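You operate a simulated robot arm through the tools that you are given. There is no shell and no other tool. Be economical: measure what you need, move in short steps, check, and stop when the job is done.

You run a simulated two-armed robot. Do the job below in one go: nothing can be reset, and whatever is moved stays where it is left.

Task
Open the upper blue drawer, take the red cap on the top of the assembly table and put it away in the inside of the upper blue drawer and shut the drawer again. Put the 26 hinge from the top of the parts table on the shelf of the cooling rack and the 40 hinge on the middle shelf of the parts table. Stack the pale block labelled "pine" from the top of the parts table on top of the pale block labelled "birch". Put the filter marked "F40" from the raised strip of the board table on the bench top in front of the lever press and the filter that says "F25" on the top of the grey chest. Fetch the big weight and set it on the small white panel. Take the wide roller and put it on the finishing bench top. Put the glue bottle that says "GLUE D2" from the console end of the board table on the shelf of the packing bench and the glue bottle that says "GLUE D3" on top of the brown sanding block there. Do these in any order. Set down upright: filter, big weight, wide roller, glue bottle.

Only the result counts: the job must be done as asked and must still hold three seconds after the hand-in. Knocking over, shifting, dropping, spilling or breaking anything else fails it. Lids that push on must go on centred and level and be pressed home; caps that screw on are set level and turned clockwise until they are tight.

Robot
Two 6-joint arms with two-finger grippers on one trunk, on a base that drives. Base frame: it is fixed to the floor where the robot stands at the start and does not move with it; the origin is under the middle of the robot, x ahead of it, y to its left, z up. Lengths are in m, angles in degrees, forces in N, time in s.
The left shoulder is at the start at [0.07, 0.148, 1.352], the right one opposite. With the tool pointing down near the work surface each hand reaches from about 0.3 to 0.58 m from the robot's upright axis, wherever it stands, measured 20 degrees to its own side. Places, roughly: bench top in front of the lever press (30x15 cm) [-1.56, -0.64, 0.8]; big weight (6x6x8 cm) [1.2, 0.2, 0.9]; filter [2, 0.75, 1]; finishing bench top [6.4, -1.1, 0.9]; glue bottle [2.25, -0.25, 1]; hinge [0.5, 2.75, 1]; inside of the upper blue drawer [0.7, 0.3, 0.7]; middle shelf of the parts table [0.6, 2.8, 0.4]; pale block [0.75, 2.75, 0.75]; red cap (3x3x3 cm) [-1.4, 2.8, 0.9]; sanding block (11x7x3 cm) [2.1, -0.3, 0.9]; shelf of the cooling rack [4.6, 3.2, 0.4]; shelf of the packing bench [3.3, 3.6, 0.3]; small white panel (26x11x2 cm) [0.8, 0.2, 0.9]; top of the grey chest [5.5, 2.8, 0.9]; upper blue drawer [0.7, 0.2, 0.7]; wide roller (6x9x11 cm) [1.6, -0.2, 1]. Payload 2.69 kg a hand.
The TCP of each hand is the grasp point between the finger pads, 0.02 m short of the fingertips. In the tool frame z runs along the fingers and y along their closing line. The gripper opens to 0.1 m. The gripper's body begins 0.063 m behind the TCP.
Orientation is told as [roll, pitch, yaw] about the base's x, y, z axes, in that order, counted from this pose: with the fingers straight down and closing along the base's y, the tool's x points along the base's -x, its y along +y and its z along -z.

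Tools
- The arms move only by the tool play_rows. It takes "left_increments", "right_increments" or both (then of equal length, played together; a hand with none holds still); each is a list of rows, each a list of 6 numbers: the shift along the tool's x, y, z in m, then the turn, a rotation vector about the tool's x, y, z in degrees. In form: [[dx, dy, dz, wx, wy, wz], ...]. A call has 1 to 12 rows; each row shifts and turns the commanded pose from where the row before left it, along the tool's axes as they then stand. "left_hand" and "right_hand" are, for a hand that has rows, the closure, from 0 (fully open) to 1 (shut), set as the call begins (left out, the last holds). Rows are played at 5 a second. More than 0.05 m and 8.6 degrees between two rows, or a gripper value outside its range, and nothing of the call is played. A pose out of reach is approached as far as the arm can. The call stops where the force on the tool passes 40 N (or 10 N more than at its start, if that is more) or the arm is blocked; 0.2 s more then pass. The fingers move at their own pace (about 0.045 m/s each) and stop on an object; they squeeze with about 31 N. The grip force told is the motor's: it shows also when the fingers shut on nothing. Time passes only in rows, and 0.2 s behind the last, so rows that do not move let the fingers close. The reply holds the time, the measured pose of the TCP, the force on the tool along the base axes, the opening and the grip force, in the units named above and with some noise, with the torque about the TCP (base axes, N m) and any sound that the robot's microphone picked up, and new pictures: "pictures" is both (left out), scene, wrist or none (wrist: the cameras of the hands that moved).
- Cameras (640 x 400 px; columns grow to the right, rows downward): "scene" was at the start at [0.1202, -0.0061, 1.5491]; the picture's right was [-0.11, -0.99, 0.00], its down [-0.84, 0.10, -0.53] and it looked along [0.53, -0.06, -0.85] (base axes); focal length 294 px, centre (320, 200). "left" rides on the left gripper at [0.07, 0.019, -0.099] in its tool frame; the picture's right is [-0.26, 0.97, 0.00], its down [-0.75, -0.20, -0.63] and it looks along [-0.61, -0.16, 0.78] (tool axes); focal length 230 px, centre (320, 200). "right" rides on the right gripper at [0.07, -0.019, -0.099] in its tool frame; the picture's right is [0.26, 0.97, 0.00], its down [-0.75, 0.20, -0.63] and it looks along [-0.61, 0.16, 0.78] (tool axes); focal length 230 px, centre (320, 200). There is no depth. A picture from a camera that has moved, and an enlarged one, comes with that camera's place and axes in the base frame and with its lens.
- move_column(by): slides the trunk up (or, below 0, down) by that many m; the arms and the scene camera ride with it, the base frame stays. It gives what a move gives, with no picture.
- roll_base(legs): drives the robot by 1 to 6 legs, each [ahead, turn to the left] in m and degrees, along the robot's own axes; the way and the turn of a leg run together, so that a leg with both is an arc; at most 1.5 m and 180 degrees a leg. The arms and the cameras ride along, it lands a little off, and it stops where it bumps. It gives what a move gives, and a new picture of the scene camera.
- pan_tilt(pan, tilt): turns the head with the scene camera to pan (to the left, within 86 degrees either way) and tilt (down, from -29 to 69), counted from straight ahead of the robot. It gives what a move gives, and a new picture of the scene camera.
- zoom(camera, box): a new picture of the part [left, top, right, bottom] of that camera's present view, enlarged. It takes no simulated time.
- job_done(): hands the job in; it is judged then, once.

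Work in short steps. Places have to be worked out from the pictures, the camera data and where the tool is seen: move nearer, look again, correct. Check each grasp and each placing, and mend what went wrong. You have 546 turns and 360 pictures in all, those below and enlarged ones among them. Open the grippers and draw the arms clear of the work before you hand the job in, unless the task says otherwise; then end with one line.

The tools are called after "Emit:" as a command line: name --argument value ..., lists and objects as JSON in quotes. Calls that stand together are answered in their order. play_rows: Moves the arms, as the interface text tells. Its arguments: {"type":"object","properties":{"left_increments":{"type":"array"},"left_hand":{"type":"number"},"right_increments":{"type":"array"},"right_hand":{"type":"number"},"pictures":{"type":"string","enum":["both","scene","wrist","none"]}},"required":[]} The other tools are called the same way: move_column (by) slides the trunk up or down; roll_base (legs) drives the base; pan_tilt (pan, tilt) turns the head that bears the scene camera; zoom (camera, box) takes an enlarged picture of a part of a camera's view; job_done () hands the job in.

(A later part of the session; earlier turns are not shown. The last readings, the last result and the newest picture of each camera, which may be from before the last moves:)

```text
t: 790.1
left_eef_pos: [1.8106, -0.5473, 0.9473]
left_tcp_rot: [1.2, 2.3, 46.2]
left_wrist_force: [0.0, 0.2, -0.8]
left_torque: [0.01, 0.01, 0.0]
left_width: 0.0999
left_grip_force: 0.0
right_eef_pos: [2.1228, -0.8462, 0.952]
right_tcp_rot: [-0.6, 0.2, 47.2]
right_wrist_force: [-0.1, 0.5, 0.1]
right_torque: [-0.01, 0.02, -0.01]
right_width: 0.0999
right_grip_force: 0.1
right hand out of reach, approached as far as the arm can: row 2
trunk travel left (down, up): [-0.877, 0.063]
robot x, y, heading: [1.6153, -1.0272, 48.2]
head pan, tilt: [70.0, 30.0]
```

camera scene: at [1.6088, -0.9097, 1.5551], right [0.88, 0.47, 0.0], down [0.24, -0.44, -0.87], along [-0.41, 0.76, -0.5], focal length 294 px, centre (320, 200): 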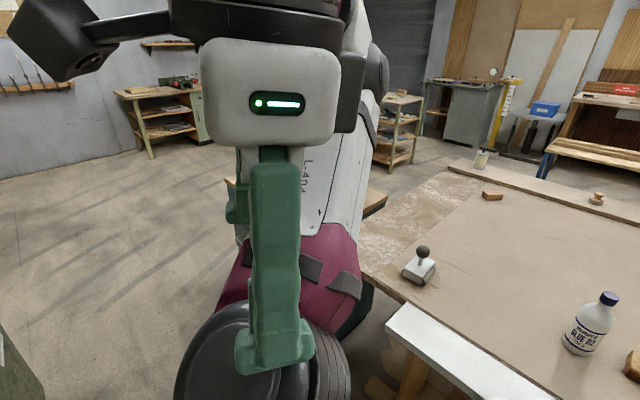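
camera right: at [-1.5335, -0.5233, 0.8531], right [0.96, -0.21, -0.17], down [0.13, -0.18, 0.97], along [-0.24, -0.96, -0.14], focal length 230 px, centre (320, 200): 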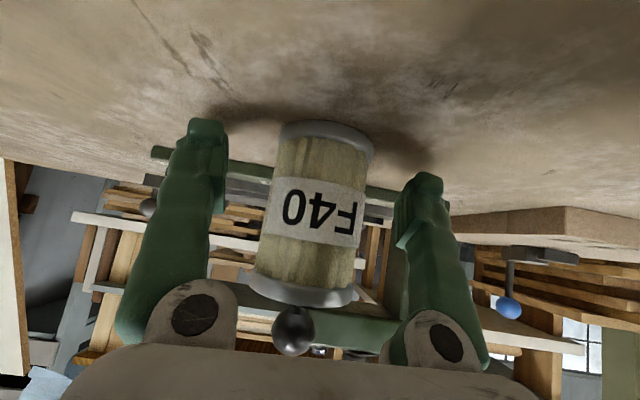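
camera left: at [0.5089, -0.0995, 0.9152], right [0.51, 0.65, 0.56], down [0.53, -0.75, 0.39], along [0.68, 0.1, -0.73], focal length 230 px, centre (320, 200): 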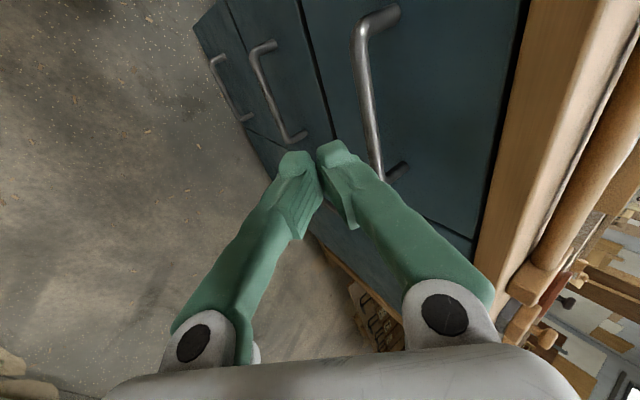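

Both arms are back to nominal. I look at the bottles.

Emit:
pan_tilt --pan 10 --tilt 35

Emit:
zoom --camera "scene" --box '[200, 60, 440, 210]'

```text
t: 791.4
left_eef_pos: [1.811, -0.548, 0.9476]
left_tcp_rot: [1.2, 2.1, 46.2]
left_wrist_force: [0.5, -0.2, 0.0]
left_torque: [0.0, -0.02, 0.01]
left_width: 0.0999
left_grip_force: 0.0
right_eef_pos: [2.1204, -0.8472, 0.9522]
right_tcp_rot: [-0.6, 0.3, 47.3]
right_wrist_force: [0.8, 0.7, 0.9]
right_torque: [0.04, -0.05, -0.01]
right_width: 0.0998
right_grip_force: 0.1
trunk travel left (down, up): [-0.877, 0.063]
robot x, y, heading: [1.6182, -1.0268, 48.3]
head pan, tilt: [10.0, 35.0]
camera scene: at [1.6981, -0.9144, 1.5473], right [0.85, -0.53, 0.0], down [-0.3, -0.49, -0.82], along [0.43, 0.7, -0.57], focal length 294 px, centre (320, 200)
```

scene: 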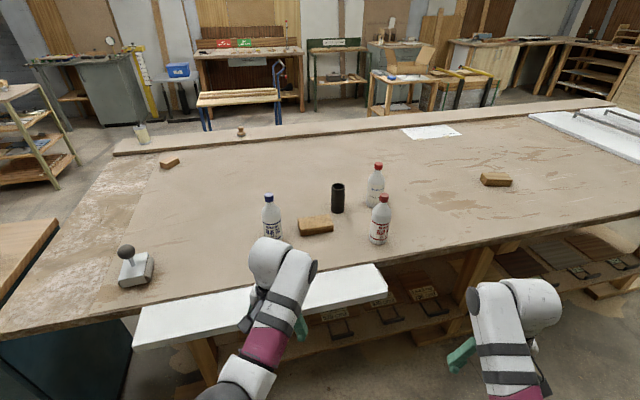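

```text
2.67 times, centred on (320, 135) of scene
camera zoom: at [1.6981, -0.9144, 1.5473], right [0.85, -0.53, 0.0], down [-0.3, -0.49, -0.82], along [0.43, 0.7, -0.57], focal length 783 px, centre (320, 373)
```

zoom: 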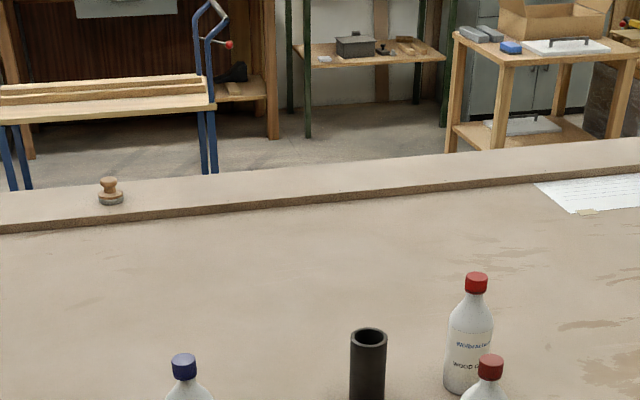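

Emit:
zoom --camera "scene" --box '[350, 155, 410, 250]'

Emit:
zoom --camera "scene" --box '[240, 185, 340, 250]'

```text
4.21 times, centred on (380, 202) of scene
camera zoom: at [1.6981, -0.9144, 1.5473], right [0.85, -0.53, 0.0], down [-0.3, -0.49, -0.82], along [0.43, 0.7, -0.57], focal length 1236 px, centre (67, 190)
```

zoom: 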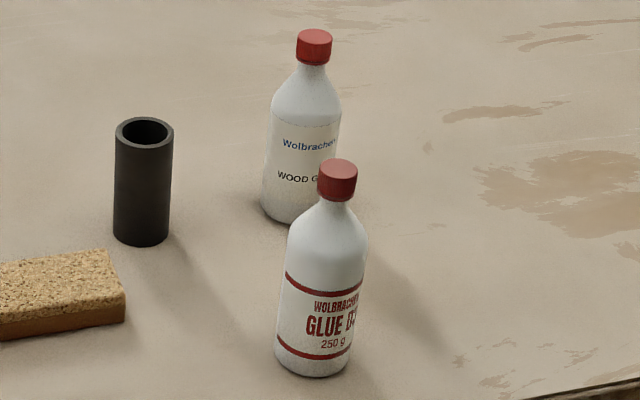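

```text
6.15 times, centred on (290, 218) of scene
camera zoom: at [1.6981, -0.9144, 1.5473], right [0.85, -0.53, 0.0], down [-0.3, -0.49, -0.82], along [0.43, 0.7, -0.57], focal length 1806 px, centre (505, 92)
```

zoom: 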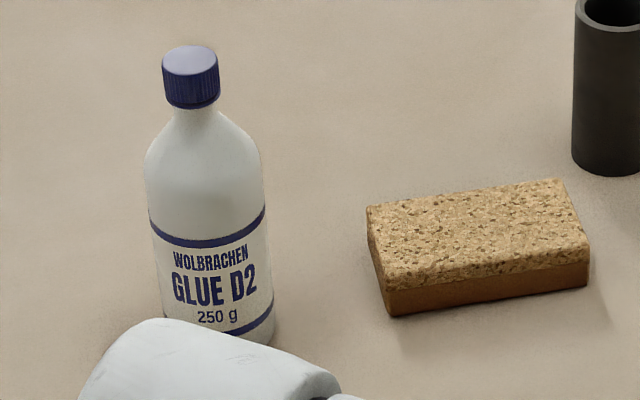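

Blue is GLUE D2, the front red one is GLUE D3. I tilt and raise the right hand (45°, high) for gripping caps, then position the base for D3.

Emit:
play_rows --right_increments '[[-0.02, 0, -0.035, 0, -7.5, 0], [-0.0244, 0, -0.0321, 0, -7.5, 0], [-0.0284, 0, -0.0286, 0, -7.5, 0], [-0.0319, 0, -0.0247, 0, -7.5, 0], [-0.0348, 0, -0.0203, 0, -7.5, 0], [-0.0372, 0, -0.0156, 0, -7.5, 0]]' --pictures "none"

Emit:
move_column --by 0.06

Emit:
roll_base --legs '[[0, -32], [0.34, 0]]'

```text
t: 792.8
left_eef_pos: [1.809, -0.5492, 0.9473]
left_tcp_rot: [1.2, 2.2, 46.2]
left_wrist_force: [0.0, 0.5, -0.2]
left_torque: [0.02, 0.02, 0.01]
left_width: 0.0999
left_grip_force: 0.1
right_eef_pos: [2.2018, -0.7568, 1.1624]
right_tcp_rot: [-0.8, -44.9, 47.9]
right_wrist_force: [0.0, 0.5, 0.1]
right_torque: [-0.01, 0.01, -0.03]
right_width: 0.1
right_grip_force: 0.1
trunk travel left (down, up): [-0.877, 0.063]
robot x, y, heading: [1.6159, -1.0282, 47.8]
head pan, tilt: [10.0, 35.0]
```

```text
t: 793.8
left_eef_pos: [1.8108, -0.5476, 1.007]
left_tcp_rot: [1.2, 2.2, 46.2]
left_wrist_force: [0.6, 0.2, 0.3]
left_torque: [-0.01, 0.02, 0.0]
left_width: 0.1002
left_grip_force: 0.1
right_eef_pos: [2.2026, -0.7582, 1.2216]
right_tcp_rot: [-0.7, -44.7, 47.9]
right_wrist_force: [0.3, 0.7, -0.1]
right_torque: [-0.01, 0.01, -0.01]
right_width: 0.1001
right_grip_force: 0.1
trunk travel left (down, up): [-0.937, 0.003]
robot x, y, heading: [1.6184, -1.0292, 48.1]
head pan, tilt: [10.0, 35.0]
```

```text
t: 797.6
left_eef_pos: [2.36, -0.6297, 1.0092]
left_tcp_rot: [1.1, 2.0, 14.2]
left_wrist_force: [-0.1, -0.1, -0.9]
left_torque: [0.0, -0.02, -0.02]
left_width: 0.0998
left_grip_force: 0.1
right_eef_pos: [2.5827, -1.0152, 1.2225]
right_tcp_rot: [-0.9, -44.9, 15.9]
right_wrist_force: [0.8, -0.8, 0.6]
right_torque: [0.02, 0.0, 0.04]
right_width: 0.1
right_grip_force: 0.1
trunk travel left (down, up): [-0.937, 0.003]
robot x, y, heading: [1.9437, -0.9343, 16.3]
head pan, tilt: [10.0, 35.0]
camera scene: at [2.069, -0.8795, 1.6076], right [0.44, -0.9, 0.0], down [-0.51, -0.25, -0.82], along [0.74, 0.36, -0.57], focal length 294 px, centre (320, 200)
```

scene: 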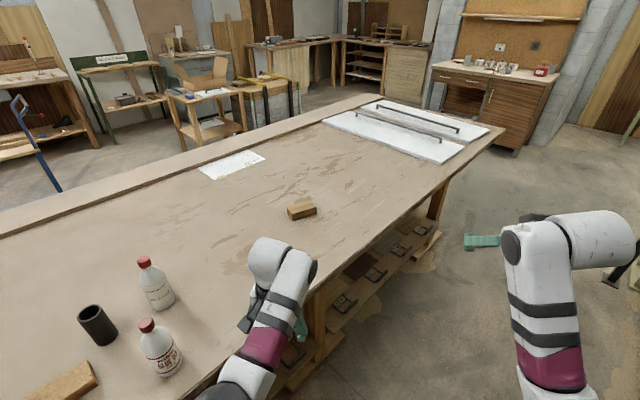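

I back 12 cm before turning so the left hand clears the bottles.

Emit:
roll_base --legs '[[-0.13, 0], [0, 53]]'

Emit:
zoom --camera "right" --box '[0, 0, 640, 400]'

```text
t: 801.2
left_eef_pos: [1.8297, -0.4525, 1.0079]
left_tcp_rot: [1.3, 2.2, 67.0]
left_wrist_force: [-0.2, 0.7, 0.1]
left_torque: [0.04, 0.0, -0.02]
left_width: 0.1
left_grip_force: 0.1
right_eef_pos: [2.2697, -0.5087, 1.2211]
right_tcp_rot: [-0.9, -44.9, 68.7]
right_wrist_force: [-0.2, -0.7, 0.1]
right_torque: [0.01, -0.02, 0.01]
right_width: 0.0999
right_grip_force: 0.1
trunk travel left (down, up): [-0.937, 0.003]
robot x, y, heading: [1.8202, -0.9708, 68.7]
head pan, tilt: [10.0, 35.0]
camera scene: at [1.8552, -0.8348, 1.6072], right [0.98, -0.19, 0.0], down [-0.11, -0.56, -0.82], along [0.16, 0.8, -0.57], focal length 294 px, centre (320, 200)
```

scene: 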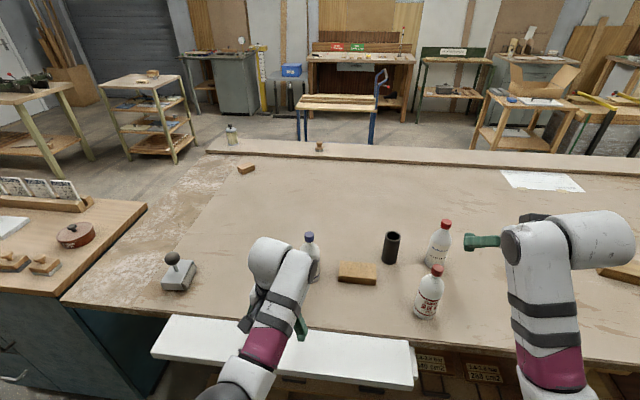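

```text
1.00 times, centred on (320, 200) of right (not enlarged: the box is as wide or as high as the picture)
camera zoom: at [2.2419, -0.6268, 1.242], right [-0.96, 0.19, -0.19], down [-0.16, 0.16, 0.97], along [0.22, 0.97, -0.12], focal length 230 px, centre (320, 200)
```

zoom: 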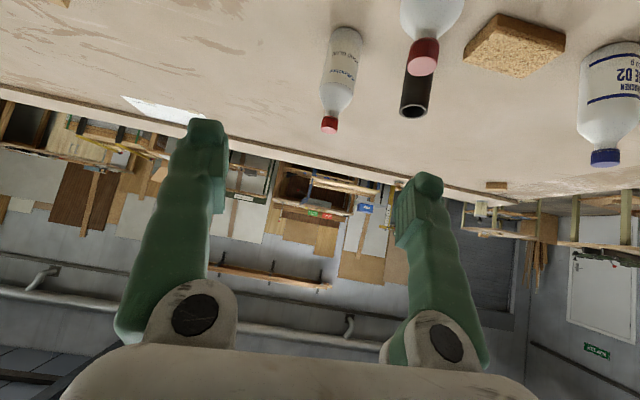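

D3's cap is at about (2.213, -0.376). I drive 0.1 m forward, shift left 10 cm and lower partway.

Emit:
roll_base --legs '[[0.1, 0]]'

Emit:
play_rows --right_increments '[[0, 0.034, 0, 0, 0, 0], [0, 0.034, 0, 0, 0, 0], [0, 0.033, 0, 0, 0, 0], [0.03, 0, 0.03, 0, 0, 0], [0.03, 0, 0.03, 0, 0, 0]]' --pictures "wrist"

```text
t: 802.9
left_eef_pos: [1.8535, -0.385, 1.0123]
left_tcp_rot: [1.3, 2.1, 67.4]
left_wrist_force: [0.2, 1.3, -1.1]
left_torque: [-0.09, 0.07, -0.02]
left_width: 0.0999
left_grip_force: 0.1
right_eef_pos: [2.2949, -0.4458, 1.2301]
right_tcp_rot: [-0.9, -45.9, 68.5]
right_wrist_force: [0.6, 0.7, 0.0]
right_torque: [-0.1, 0.02, -0.04]
right_width: 0.0998
right_grip_force: 0.1
trunk travel left (down, up): [-0.937, 0.003]
robot x, y, heading: [1.8531, -0.8775, 69.1]
head pan, tilt: [10.0, 35.0]
stopped in leg 1: the robot was blocked; the commanded pose is now the measured one
camera scene: at [1.8916, -0.7355, 1.6066], right [0.98, -0.19, 0.0], down [-0.11, -0.57, -0.82], along [0.16, 0.8, -0.58], focal length 294 px, centre (320, 200)
```

scene: 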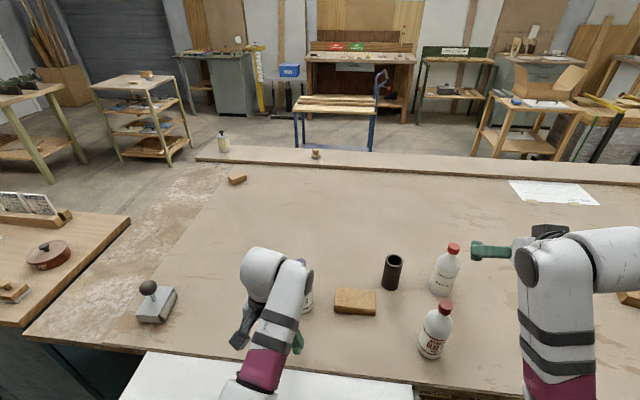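

```text
t: 804.1
left_eef_pos: [1.8532, -0.3898, 1.0155]
left_tcp_rot: [1.4, 1.9, 67.5]
left_wrist_force: [0.2, 0.2, -0.4]
left_torque: [-0.03, -0.05, -0.03]
left_width: 0.0999
left_grip_force: 0.2
right_eef_pos: [2.2148, -0.4074, 1.1618]
right_tcp_rot: [-3.4, -48.1, 69.8]
right_wrist_force: [-0.4, -0.8, 0.3]
right_torque: [-0.01, 0.01, -0.02]
right_width: 0.1
right_grip_force: 0.0
trunk travel left (down, up): [-0.937, 0.003]
robot x, y, heading: [1.8517, -0.8733, 69.1]
head pan, tilt: [10.0, 35.0]
camera right: at [2.1847, -0.5255, 1.1757], right [-0.95, 0.21, -0.23], down [-0.21, 0.12, 0.97], along [0.23, 0.97, -0.07], focal length 230 px, centre (320, 200)
```

right: 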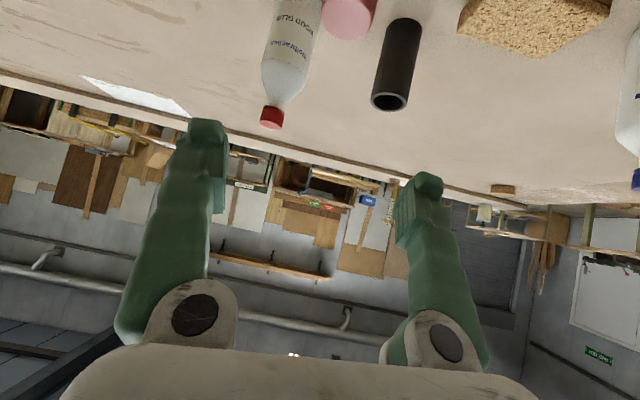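

Emit:
play_rows --right_increments '[[0.029, 0.001, 0.03, 0, 0, 0], [0.029, 0.001, 0.03, 0, 0, 0]]' --pictures "wrist"

```text
t: 804.9
left_eef_pos: [1.8522, -0.3882, 1.0142]
left_tcp_rot: [1.3, 2.0, 67.5]
left_wrist_force: [-0.1, -0.5, 0.3]
left_torque: [0.01, 0.0, 0.0]
left_width: 0.0995
left_grip_force: 0.1
right_eef_pos: [2.2376, -0.4035, 1.0815]
right_tcp_rot: [-7.5, -48.4, 72.2]
right_wrist_force: [0.0, 0.6, -0.7]
right_torque: [-0.04, -0.03, -0.03]
right_width: 0.1002
right_grip_force: 0.0
trunk travel left (down, up): [-0.937, 0.003]
robot x, y, heading: [1.852, -0.8729, 68.8]
head pan, tilt: [10.0, 35.0]
stopped in row 2 (right hand): the arm was blocked; the commanded pose is now the measured one
camera right: at [2.2055, -0.5225, 1.0948], right [-0.94, 0.22, -0.28], down [-0.25, 0.14, 0.96], along [0.25, 0.97, -0.07], focal length 230 px, centre (320, 200)
```

right: 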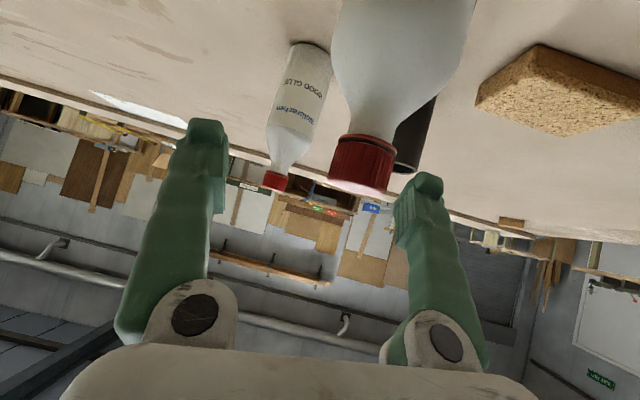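

The cap is 2.2 cm to the hand's left. I rotate the base 2.2° left to align.

Emit:
roll_base --legs '[[0, 2.3]]'

Emit:
zoom --camera "right" --box '[0, 0, 640, 400]'

```text
t: 805.7
left_eef_pos: [1.8361, -0.3895, 1.0091]
left_tcp_rot: [1.5, 1.9, 69.5]
left_wrist_force: [1.8, -4.3, -1.1]
left_torque: [0.4, 0.13, -0.02]
left_width: 0.1001
left_grip_force: 0.1
right_eef_pos: [2.2201, -0.3906, 1.0818]
right_tcp_rot: [-7.2, -48.4, 74.1]
right_wrist_force: [1.0, -0.5, 0.5]
right_torque: [0.01, 0.06, 0.04]
right_width: 0.1002
right_grip_force: 0.0
trunk travel left (down, up): [-0.937, 0.003]
robot x, y, heading: [1.8536, -0.8774, 71.2]
head pan, tilt: [10.0, 35.0]
camera scene: at [1.887, -0.741, 1.6072], right [0.99, -0.15, 0.0], down [-0.09, -0.57, -0.82], along [0.12, 0.81, -0.57], focal length 294 px, centre (320, 200)
```

scene: 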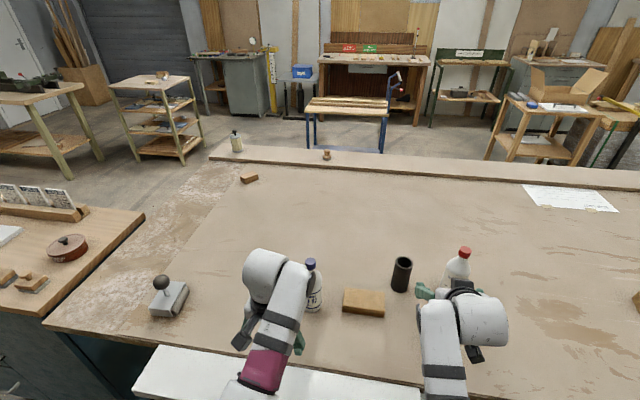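

```text
1.00 times, centred on (320, 200) of right (not enlarged: the box is as wide or as high as the picture)
camera zoom: at [2.1929, -0.5098, 1.0945], right [-0.94, 0.18, -0.27], down [-0.25, 0.12, 0.96], along [0.21, 0.98, -0.07], focal length 230 px, centre (320, 200)
```

zoom: 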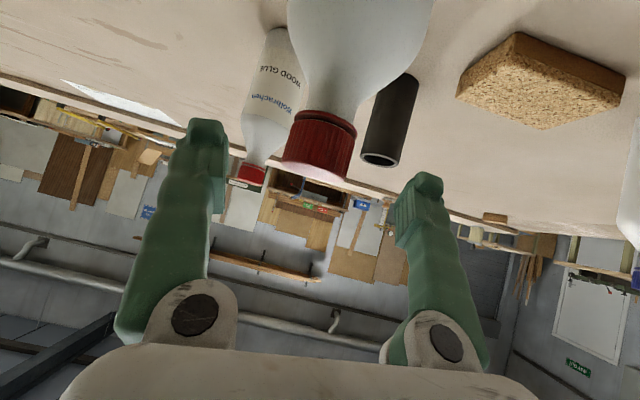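

Emit:
play_rows --right_increments '[[0.014, 0, 0.0035, 0, 0, 0], [0.014, 0, 0.0035, 0, 0, 0]]' --pictures "wrist"

```text
t: 806.3
left_eef_pos: [1.8352, -0.3887, 1.0096]
left_tcp_rot: [1.5, 1.9, 69.5]
left_wrist_force: [1.2, 0.8, 0.2]
left_torque: [0.0, 0.02, 0.03]
left_width: 0.1002
left_grip_force: 0.0
right_eef_pos: [2.2283, -0.4016, 1.0633]
right_tcp_rot: [-9.7, -49.3, 75.8]
right_wrist_force: [1.0, -0.4, 0.4]
right_torque: [-0.04, 0.02, -0.01]
right_width: 0.1001
right_grip_force: 0.1
trunk travel left (down, up): [-0.937, 0.003]
robot x, y, heading: [1.854, -0.8783, 71.3]
head pan, tilt: [10.0, 35.0]
camera right: at [2.1999, -0.5205, 1.0757], right [-0.93, 0.19, -0.3], down [-0.28, 0.12, 0.95], along [0.22, 0.97, -0.06], focal length 230 px, centre (320, 200)
```

right: 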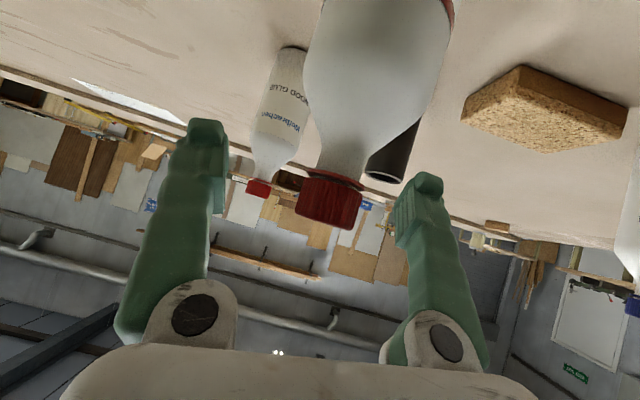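

Emit:
play_rows --right_increments '[[0, 0.003, 0, -4.2, 0, 4.8], [0, 0, 0, 0, 0, 0]]' --pictures "wrist"

```text
t: 806.9
left_eef_pos: [1.8345, -0.3887, 1.0093]
left_tcp_rot: [1.4, 1.9, 69.5]
left_wrist_force: [0.3, 0.3, 0.1]
left_torque: [0.0, -0.01, -0.04]
left_width: 0.0999
left_grip_force: 0.1
right_eef_pos: [2.2134, -0.4025, 1.0533]
right_tcp_rot: [2.5, -48.5, 67.0]
right_wrist_force: [-0.1, 0.2, 0.4]
right_torque: [0.04, -0.02, -0.02]
right_width: 0.1
right_grip_force: 0.1
trunk travel left (down, up): [-0.937, 0.003]
robot x, y, heading: [1.8583, -0.8804, 71.2]
head pan, tilt: [10.0, 35.0]
camera right: at [2.1872, -0.5228, 1.066], right [-0.97, 0.19, -0.17], down [-0.15, 0.09, 0.98], along [0.2, 0.98, -0.05], focal length 230 px, centre (320, 200)
```

right: 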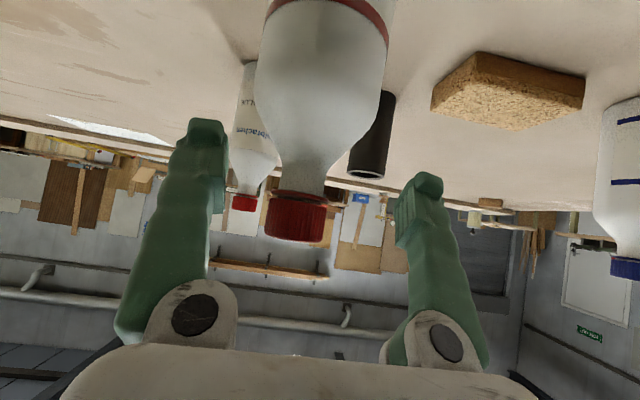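

Emit:
play_rows --right_increments '[[-0.007, -0.011, -0.006, 0, 0, 0], [0, 0, 0, 0, 0, 0]]' --pictures "none"

Emit:
play_rows --right_increments '[[0, 0, 0, 0, 0, 0], [0, 0, 0, 0, 0, 0], [0, 0, 0, 0, 0, 0], [0, 0, 0, 0, 0, 0], [0, 0, 0, 0, 0, 0]]' --right_hand 1 --pictures "wrist"

```text
t: 807.5
left_eef_pos: [1.8353, -0.3885, 1.0095]
left_tcp_rot: [1.4, 1.9, 69.6]
left_wrist_force: [-0.1, 0.5, -0.7]
left_torque: [0.01, 0.01, -0.02]
left_width: 0.1
left_grip_force: 0.2
right_eef_pos: [2.2237, -0.4063, 1.0642]
right_tcp_rot: [2.5, -48.6, 67.0]
right_wrist_force: [0.5, -0.4, 0.5]
right_torque: [0.0, -0.03, 0.0]
right_width: 0.0999
right_grip_force: 0.0
trunk travel left (down, up): [-0.937, 0.003]
robot x, y, heading: [1.857, -0.8771, 71.1]
head pan, tilt: [10.0, 35.0]
```

```text
t: 808.7
left_eef_pos: [1.8356, -0.3869, 1.0085]
left_tcp_rot: [1.4, 1.9, 69.6]
left_wrist_force: [0.5, -0.3, 0.1]
left_torque: [0.01, -0.03, 0.02]
left_width: 0.1002
left_grip_force: 0.1
right_eef_pos: [2.2247, -0.4056, 1.0641]
right_tcp_rot: [2.3, -48.6, 67.1]
right_wrist_force: [-0.3, -0.7, -0.4]
right_torque: [-0.04, 0.04, 0.01]
right_width: 0.0118
right_grip_force: 14.5
trunk travel left (down, up): [-0.937, 0.003]
robot x, y, heading: [1.8529, -0.8795, 70.9]
head pan, tilt: [10.0, 35.0]
camera right: at [2.1978, -0.5259, 1.0758], right [-0.97, 0.19, -0.17], down [-0.15, 0.08, 0.98], along [0.2, 0.98, -0.05], focal length 230 px, centre (320, 200)
```

right: 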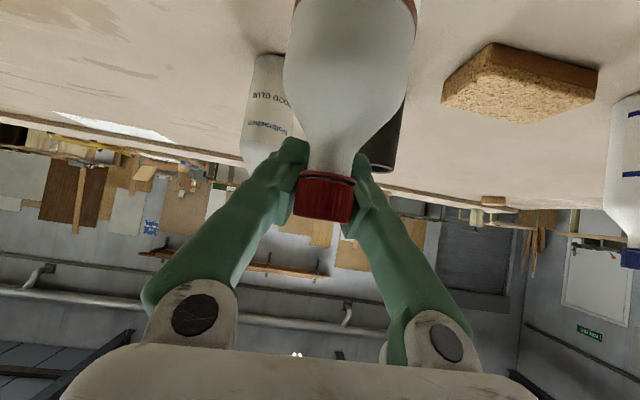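

The pads are mostly behind the cap; I reopen, move back 1.8 cm and close again.

Emit:
play_rows --right_increments '[[0, 0, 0, 0, 0, 0], [0, 0, 0, 0, 0, 0], [0, 0, 0, 0, 0, 0], [0.012, 0.0, -0.0135, 0, 0, 0], [0, 0, 0, 0, 0, 0]]' --right_hand 0.3 --pictures "wrist"

```text
t: 809.9
left_eef_pos: [1.8358, -0.3887, 1.0096]
left_tcp_rot: [1.4, 1.9, 69.4]
left_wrist_force: [0.0, 0.0, -0.1]
left_torque: [0.0, 0.01, -0.01]
left_width: 0.0997
left_grip_force: 0.2
right_eef_pos: [2.218, -0.4233, 1.0635]
right_tcp_rot: [2.2, -48.6, 67.1]
right_wrist_force: [0.7, 0.0, 0.5]
right_torque: [-0.02, 0.02, 0.02]
right_width: 0.07
right_grip_force: 0.1
trunk travel left (down, up): [-0.937, 0.003]
robot x, y, heading: [1.8543, -0.879, 71.1]
head pan, tilt: [10.0, 35.0]
camera right: at [2.1915, -0.5432, 1.0756], right [-0.97, 0.19, -0.17], down [-0.15, 0.09, 0.98], along [0.2, 0.98, -0.05], focal length 230 px, centre (320, 200)
```

right: 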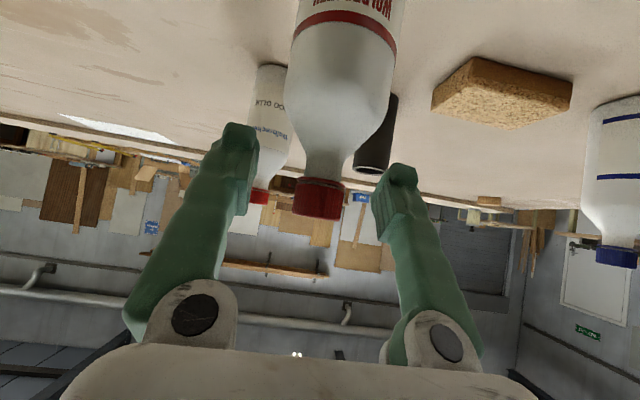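

Emit:
play_rows --right_increments '[[0, 0, 0, 0, 0, 0], [0, 0, 0, 0, 0, 0], [0, 0, 0, 0, 0, 0], [0, 0, 0, 0, 0, 0], [0, 0, 0, 0, 0, 0]]' --right_hand 1 --pictures "wrist"

```text
t: 811.1
left_eef_pos: [1.835, -0.3879, 1.0092]
left_tcp_rot: [1.3, 1.9, 69.4]
left_wrist_force: [0.4, 0.6, -0.3]
left_torque: [0.0, -0.01, 0.01]
left_width: 0.1
left_grip_force: 0.1
right_eef_pos: [2.2172, -0.4234, 1.0643]
right_tcp_rot: [2.3, -48.8, 67.1]
right_wrist_force: [1.7, -0.1, 1.0]
right_torque: [-0.11, -0.23, 0.02]
right_width: 0.0191
right_grip_force: 30.8
trunk travel left (down, up): [-0.937, 0.003]
robot x, y, heading: [1.8529, -0.8755, 71.3]
head pan, tilt: [10.0, 35.0]
camera right: at [2.1919, -0.5431, 1.0757], right [-0.97, 0.19, -0.17], down [-0.15, 0.08, 0.98], along [0.2, 0.98, -0.05], focal length 230 px, centre (320, 200)
```

right: 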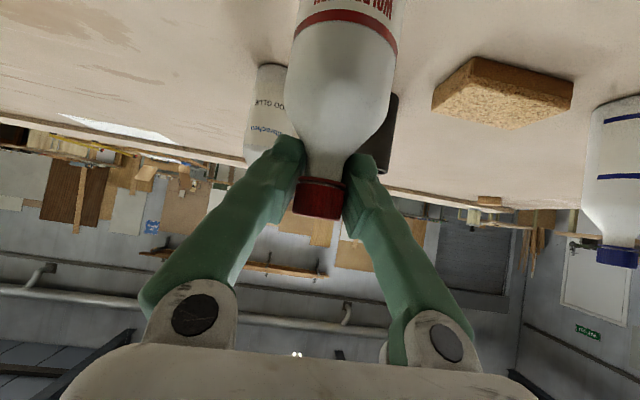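

Gripped at the neck under the cap — secure. Lift 12 cm.

Emit:
play_rows --right_increments '[[-0.0225, 0, -0.02, 0, 0, 0], [-0.0225, 0, -0.02, 0, 0, 0], [-0.0225, 0, -0.02, 0, 0, 0], [-0.0225, 0, -0.02, 0, 0, 0]]' --pictures "wrist"

```text
t: 812.1
left_eef_pos: [1.8354, -0.3875, 1.0082]
left_tcp_rot: [1.3, 1.8, 69.5]
left_wrist_force: [0.2, -0.7, -0.1]
left_torque: [0.02, 0.01, 0.04]
left_width: 0.1
left_grip_force: 0.0
right_eef_pos: [2.2221, -0.4247, 1.1854]
right_tcp_rot: [2.4, -48.5, 67.0]
right_wrist_force: [-0.6, -0.6, -3.1]
right_torque: [0.01, 0.01, 0.0]
right_width: 0.0188
right_grip_force: 31.0
trunk travel left (down, up): [-0.937, 0.003]
robot x, y, heading: [1.8531, -0.8768, 71.1]
head pan, tilt: [10.0, 35.0]
camera right: at [2.195, -0.5434, 1.1961], right [-0.97, 0.19, -0.17], down [-0.15, 0.09, 0.98], along [0.2, 0.98, -0.05], focal length 230 px, centre (320, 200)
```

right: 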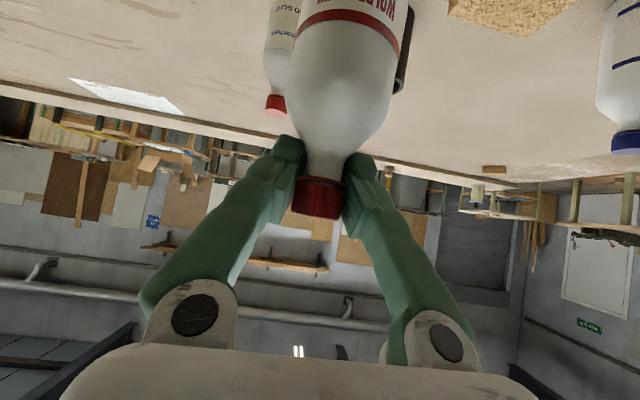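

Lifted. I rotate the base 19° left to bring the bottle over the sanding block, then check.

Emit:
roll_base --legs '[[0, 19]]'

Emit:
zoom --camera "right" --box '[0, 0, 640, 400]'

```text
t: 813.5
left_eef_pos: [1.6786, -0.4194, 1.0097]
left_tcp_rot: [1.6, 1.9, 88.6]
left_wrist_force: [-0.3, -0.2, -0.2]
left_torque: [0.0, 0.0, 0.01]
left_width: 0.1002
left_grip_force: 0.1
right_eef_pos: [2.0557, -0.3288, 1.1838]
right_tcp_rot: [2.4, -48.6, 86.1]
right_wrist_force: [0.8, -1.2, -2.2]
right_torque: [-0.04, -0.02, 0.03]
right_width: 0.0184
right_grip_force: 31.1
trunk travel left (down, up): [-0.937, 0.003]
robot x, y, heading: [1.8577, -0.8775, 90.4]
head pan, tilt: [10.0, 35.0]
camera scene: at [1.8414, -0.7374, 1.6072], right [0.98, 0.18, 0.0], down [0.1, -0.56, -0.82], along [-0.15, 0.81, -0.57], focal length 294 px, centre (320, 200)
```

scene: 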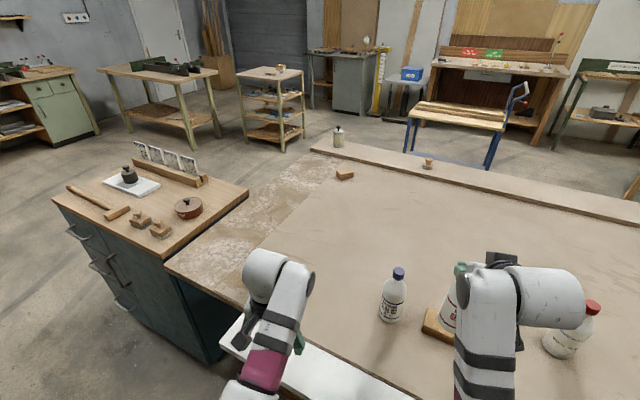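

```text
1.00 times, centred on (320, 200) of right (not enlarged: the box is as wide or as high as the picture)
camera zoom: at [2.0689, -0.4502, 1.1957], right [-0.98, -0.13, -0.17], down [-0.17, 0.03, 0.98], along [-0.13, 0.99, -0.05], focal length 230 px, centre (320, 200)
```

zoom: 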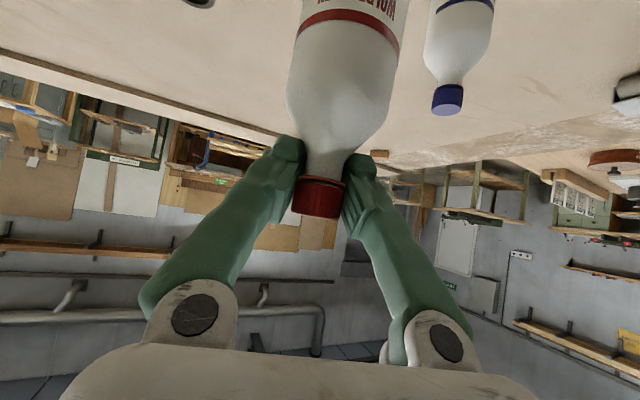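

Emit:
zoom --camera "scene" --box '[370, 255, 530, 355]'

```text
4.00 times, centred on (450, 305) of scene
camera zoom: at [1.8414, -0.7374, 1.6072], right [0.98, 0.18, 0.0], down [0.1, -0.56, -0.82], along [-0.15, 0.81, -0.57], focal length 1174 px, centre (-200, -220)
```

zoom: 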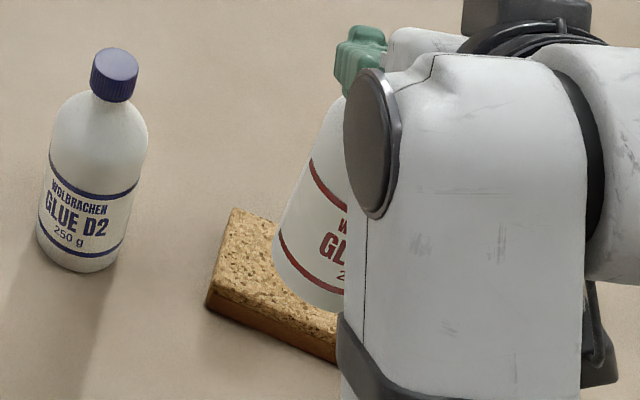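

The block centre is (2.084, -0.237). I shift the hand right 2.8 cm and drive 9 cm forward.

Emit:
play_rows --right_increments '[[0, -0.028, 0, 0, 0, 0]]' --pictures "none"

Emit:
roll_base --legs '[[0.09, 0]]'

Emit:
zoom --camera "right" --box '[0, 0, 640, 400]'

```text
t: 813.9
left_eef_pos: [1.6795, -0.4197, 1.0087]
left_tcp_rot: [1.6, 1.8, 88.6]
left_wrist_force: [0.1, -0.3, 0.2]
left_torque: [0.03, 0.03, 0.02]
left_width: 0.1002
left_grip_force: 0.0
right_eef_pos: [2.0826, -0.3298, 1.1825]
right_tcp_rot: [2.5, -48.5, 86.0]
right_wrist_force: [-0.1, -0.1, -2.4]
right_torque: [-0.03, 0.02, 0.06]
right_width: 0.0185
right_grip_force: 31.4
trunk travel left (down, up): [-0.937, 0.003]
robot x, y, heading: [1.8553, -0.878, 90.3]
head pan, tilt: [10.0, 35.0]
```

```text
t: 815.6
left_eef_pos: [1.679, -0.3369, 1.0118]
left_tcp_rot: [1.1, 0.0, 88.8]
left_wrist_force: [0.9, 1.1, -0.3]
left_torque: [-0.07, 0.0, -0.01]
left_width: 0.0999
left_grip_force: 0.1
right_eef_pos: [2.0817, -0.2539, 1.1849]
right_tcp_rot: [2.4, -48.8, 85.8]
right_wrist_force: [0.0, 0.8, -3.1]
right_torque: [-0.01, 0.0, 0.0]
right_width: 0.0179
right_grip_force: 31.4
trunk travel left (down, up): [-0.937, 0.003]
robot x, y, heading: [1.853, -0.7861, 90.4]
head pan, tilt: [10.0, 35.0]
stopped in leg 1: the robot was blocked; the commanded pose is now the measured one
camera scene: at [1.8394, -0.6286, 1.6058], right [0.98, 0.18, 0.0], down [0.1, -0.57, -0.81], along [-0.15, 0.8, -0.58], focal length 294 px, centre (320, 200)
```

scene: 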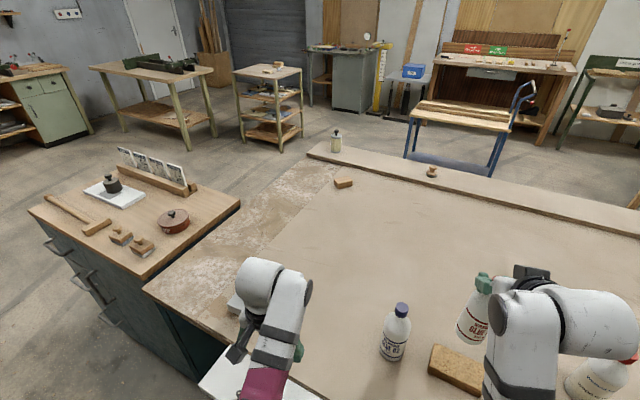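

```text
1.00 times, centred on (320, 200) of right (not enlarged: the box is as wide or as high as the picture)
camera zoom: at [2.0957, -0.374, 1.196], right [-0.98, -0.13, -0.17], down [-0.17, 0.02, 0.98], along [-0.12, 0.99, -0.05], focal length 230 px, centre (320, 200)
```

zoom: 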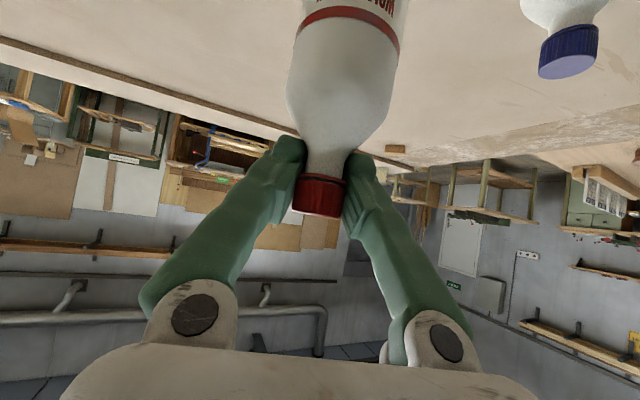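

I lower 6 cm with a slight advance and look.

Emit:
play_rows --right_increments '[[0.0192, 0, 0.0236, 0, 0, 0], [0.0192, 0, 0.0236, 0, 0, 0]]' --pictures "none"

Emit:
zoom --camera "scene" --box '[400, 265, 560, 400]'

```text
t: 816.2
left_eef_pos: [1.6794, -0.3462, 1.014]
left_tcp_rot: [1.0, -0.2, 88.9]
left_wrist_force: [-0.9, 0.5, 0.5]
left_torque: [-0.04, 0.0, -0.03]
left_width: 0.1003
left_grip_force: 0.0
right_eef_pos: [2.0795, -0.2522, 1.1299]
right_tcp_rot: [2.5, -49.5, 85.9]
right_wrist_force: [0.5, 1.3, -2.9]
right_torque: [-0.03, -0.04, -0.01]
right_width: 0.0179
right_grip_force: 31.1
trunk travel left (down, up): [-0.937, 0.003]
robot x, y, heading: [1.855, -0.7876, 90.6]
head pan, tilt: [10.0, 35.0]
```

```text
2.96 times, centred on (480, 332) of scene
camera zoom: at [1.8394, -0.6437, 1.6068], right [0.98, 0.18, 0.0], down [0.1, -0.57, -0.82], along [-0.15, 0.8, -0.58], focal length 870 px, centre (-154, -193)
```

zoom: 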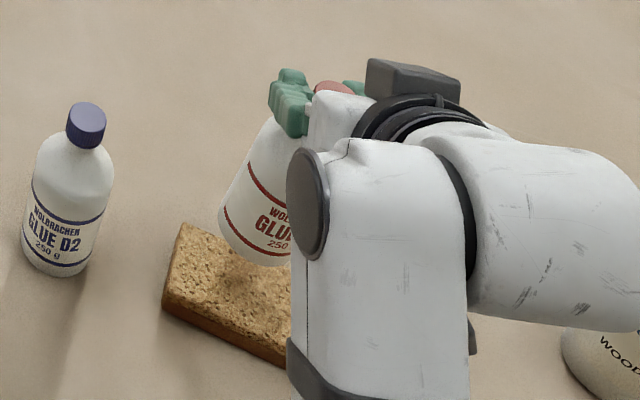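

The bottle seems ~1–2 cm too far; I shift 1.2 cm back and continue down gently.

Emit:
play_rows --right_increments '[[0.0085, -0.003, -0.0095, 0, 0, 0], [0.0113, 0, 0.01, 0, 0, 0], [0.0075, 0, 0.0066, 0, 0, 0]]' --pictures "wrist"

Emit:
zoom --camera "scene" --box '[400, 265, 560, 400]'

```text
t: 817.0
left_eef_pos: [1.6778, -0.346, 1.0145]
left_tcp_rot: [1.0, -0.3, 88.8]
left_wrist_force: [-0.2, -0.4, -1.0]
left_torque: [0.0, 0.01, -0.04]
left_width: 0.0999
left_grip_force: 0.1
right_eef_pos: [2.0834, -0.2655, 1.1041]
right_tcp_rot: [2.5, -49.6, 85.8]
right_wrist_force: [0.0, -0.1, -2.8]
right_torque: [0.01, -0.02, -0.01]
right_width: 0.0179
right_grip_force: 30.7
trunk travel left (down, up): [-0.937, 0.003]
robot x, y, heading: [1.8559, -0.785, 90.4]
head pan, tilt: [10.0, 35.0]
camera right: at [2.0957, -0.3873, 1.1146], right [-0.98, -0.13, -0.17], down [-0.17, 0.01, 0.98], along [-0.12, 0.99, -0.04], focal length 230 px, centre (320, 200)
```

right: 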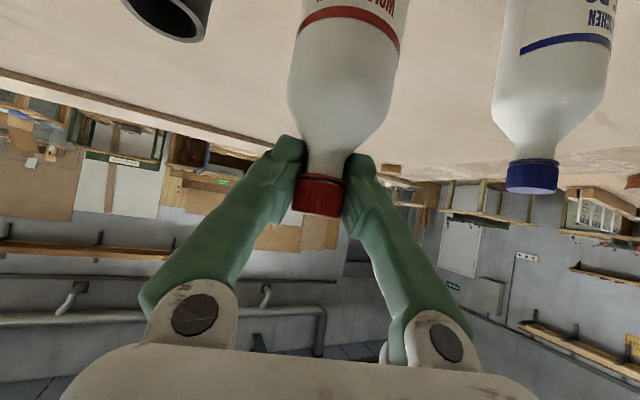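

```text
2.96 times, centred on (480, 332) of scene
camera zoom: at [1.839, -0.6448, 1.6069], right [0.98, 0.18, 0.0], down [0.1, -0.57, -0.82], along [-0.15, 0.8, -0.58], focal length 870 px, centre (-154, -193)
```

zoom: 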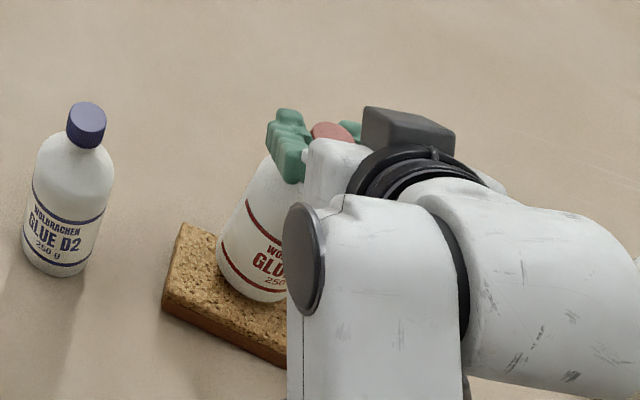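

Slightly off-centre: I shift 1.2 cm back and 1 cm left, then lower to contact.

Emit:
play_rows --right_increments '[[0.008, 0.01, -0.009, 0, 0, 0], [0.0038, 0, 0.0033, 0, 0, 0], [0.0038, 0, 0.0033, 0, 0, 0], [0.0038, 0, 0.0033, 0, 0, 0]]' --pictures "none"

Emit:
zoom --camera "scene" --box '[400, 265, 560, 400]'

```text
t: 818.0
left_eef_pos: [1.6776, -0.3524, 1.0171]
left_tcp_rot: [0.9, -0.6, 88.8]
left_wrist_force: [-0.2, 0.3, -1.5]
left_torque: [-0.03, 0.02, -0.02]
left_width: 0.0999
left_grip_force: 0.0
right_eef_pos: [2.0712, -0.2792, 1.0956]
right_tcp_rot: [2.3, -50.4, 85.9]
right_wrist_force: [0.9, 2.0, 18.5]
right_torque: [-0.07, -0.28, 0.05]
right_width: 0.0179
right_grip_force: 31.4
trunk travel left (down, up): [-0.937, 0.003]
robot x, y, heading: [1.8515, -0.7824, 90.2]
head pan, tilt: [10.0, 35.0]
```

```text
2.96 times, centred on (480, 332) of scene
camera zoom: at [1.8371, -0.6514, 1.6079], right [0.98, 0.18, 0.0], down [0.1, -0.56, -0.82], along [-0.15, 0.81, -0.57], focal length 870 px, centre (-154, -193)
```

zoom: 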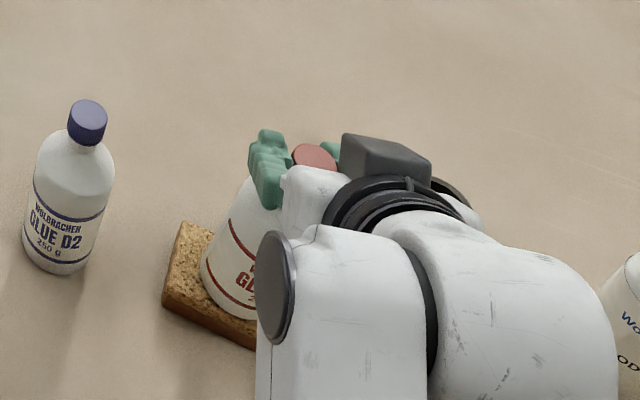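

Contact, well on the block. Release.

Emit:
play_rows --right_increments '[[0, 0, 0, 0, 0, 0], [0, 0, 0, 0, 0, 0], [0, 0, 0, 0, 0, 0], [0, 0, 0, 0, 0, 0]]' --right_hand 0.2 --pictures "wrist"

```text
t: 819.0
left_eef_pos: [1.6793, -0.3491, 1.0155]
left_tcp_rot: [1.0, -0.5, 88.8]
left_wrist_force: [0.4, 0.3, -0.5]
left_torque: [0.03, 0.01, -0.05]
left_width: 0.1
left_grip_force: 0.1
right_eef_pos: [2.0716, -0.279, 1.0918]
right_tcp_rot: [2.6, -49.7, 85.8]
right_wrist_force: [-0.3, 0.0, -0.3]
right_torque: [0.0, -0.02, 0.01]
right_width: 0.08
right_grip_force: 0.0
trunk travel left (down, up): [-0.937, 0.003]
robot x, y, heading: [1.8546, -0.7878, 90.3]
head pan, tilt: [10.0, 35.0]
camera right: at [2.0852, -0.4002, 1.1], right [-0.98, -0.13, -0.17], down [-0.17, 0.01, 0.99], along [-0.12, 0.99, -0.03], focal length 230 px, centre (320, 200)
```

right: 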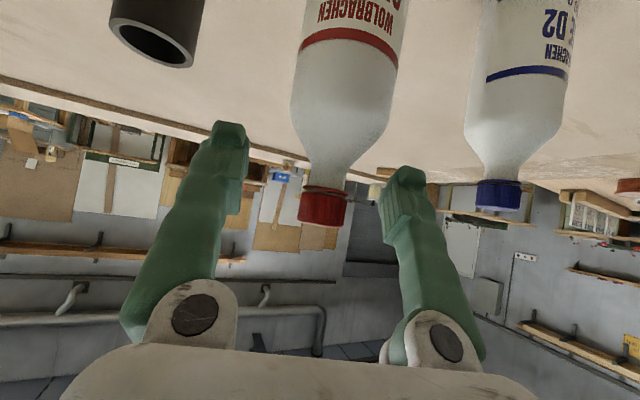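

D3 stands on the sanding block. I withdraw the hand 10 cm and rotate 9° left toward D2.

Emit:
play_rows --right_increments '[[0.02, 0, -0.026, 0, 0, 0], [0.02, 0, -0.026, 0, 0, 0], [0.02, 0, -0.028, 0, 0, 0]]' --right_hand 0 --pictures "none"

Emit:
roll_base --legs '[[0, 9]]'

Emit:
zoom --camera "right" --box '[0, 0, 640, 400]'

```text
t: 819.8
left_eef_pos: [1.6796, -0.3509, 1.0158]
left_tcp_rot: [1.1, -0.7, 88.8]
left_wrist_force: [-0.2, -0.3, -0.3]
left_torque: [0.03, -0.02, 0.02]
left_width: 0.1002
left_grip_force: 0.1
right_eef_pos: [2.1175, -0.3629, 1.1065]
right_tcp_rot: [-13.7, -50.1, 98.8]
right_wrist_force: [-0.2, -1.3, -0.2]
right_torque: [0.02, -0.02, -0.01]
right_width: 0.0999
right_grip_force: 0.1
right hand out of reach, approached as far as the arm can: row 3
trunk travel left (down, up): [-0.937, 0.003]
robot x, y, heading: [1.8523, -0.7904, 90.3]
head pan, tilt: [10.0, 35.0]
stopped in row 3 (right hand): the arm was blocked; the commanded pose is now the measured one
```

```text
t: 820.9
left_eef_pos: [1.6147, -0.3821, 1.0156]
left_tcp_rot: [1.0, -0.6, 97.7]
left_wrist_force: [0.0, 0.1, 2.3]
left_torque: [-0.02, -0.08, 0.0]
left_width: 0.1
left_grip_force: 0.1
right_eef_pos: [2.0498, -0.3259, 1.1064]
right_tcp_rot: [-13.4, -50.0, 107.7]
right_wrist_force: [0.0, 1.2, 0.1]
right_torque: [-0.02, 0.02, 0.04]
right_width: 0.0999
right_grip_force: 0.0
trunk travel left (down, up): [-0.937, 0.003]
robot x, y, heading: [1.8557, -0.7872, 99.3]
head pan, tilt: [10.0, 35.0]
camera scene: at [1.8215, -0.652, 1.6073], right [0.94, 0.33, 0.0], down [0.19, -0.54, -0.82], along [-0.27, 0.77, -0.57], focal length 294 px, centre (320, 200)
```

scene: 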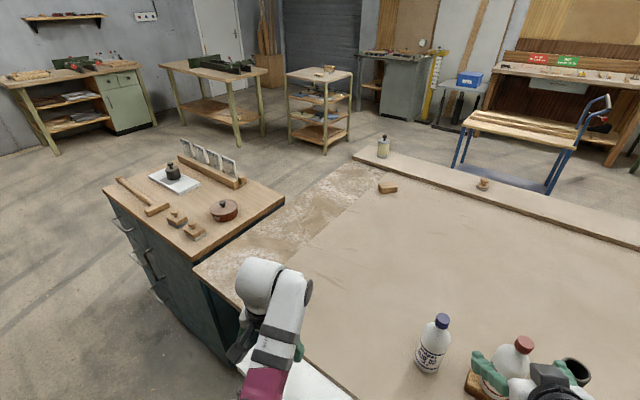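

```text
1.00 times, centred on (320, 200) of right (not enlarged: the box is as wide or as high as the picture)
camera zoom: at [2.0815, -0.4443, 1.1159], right [-0.9, -0.28, -0.34], down [-0.34, -0.06, 0.94], along [-0.28, 0.96, -0.04], focal length 230 px, centre (320, 200)
```

zoom: 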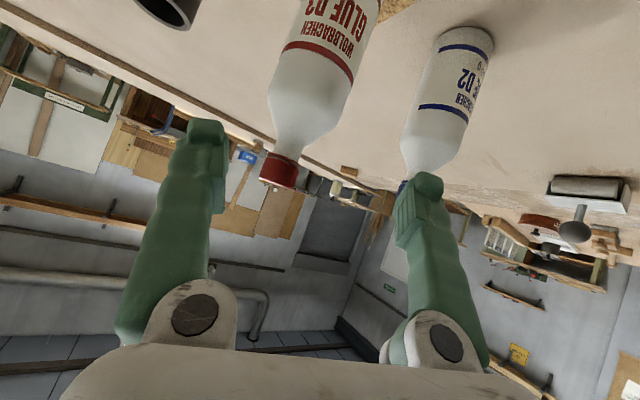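

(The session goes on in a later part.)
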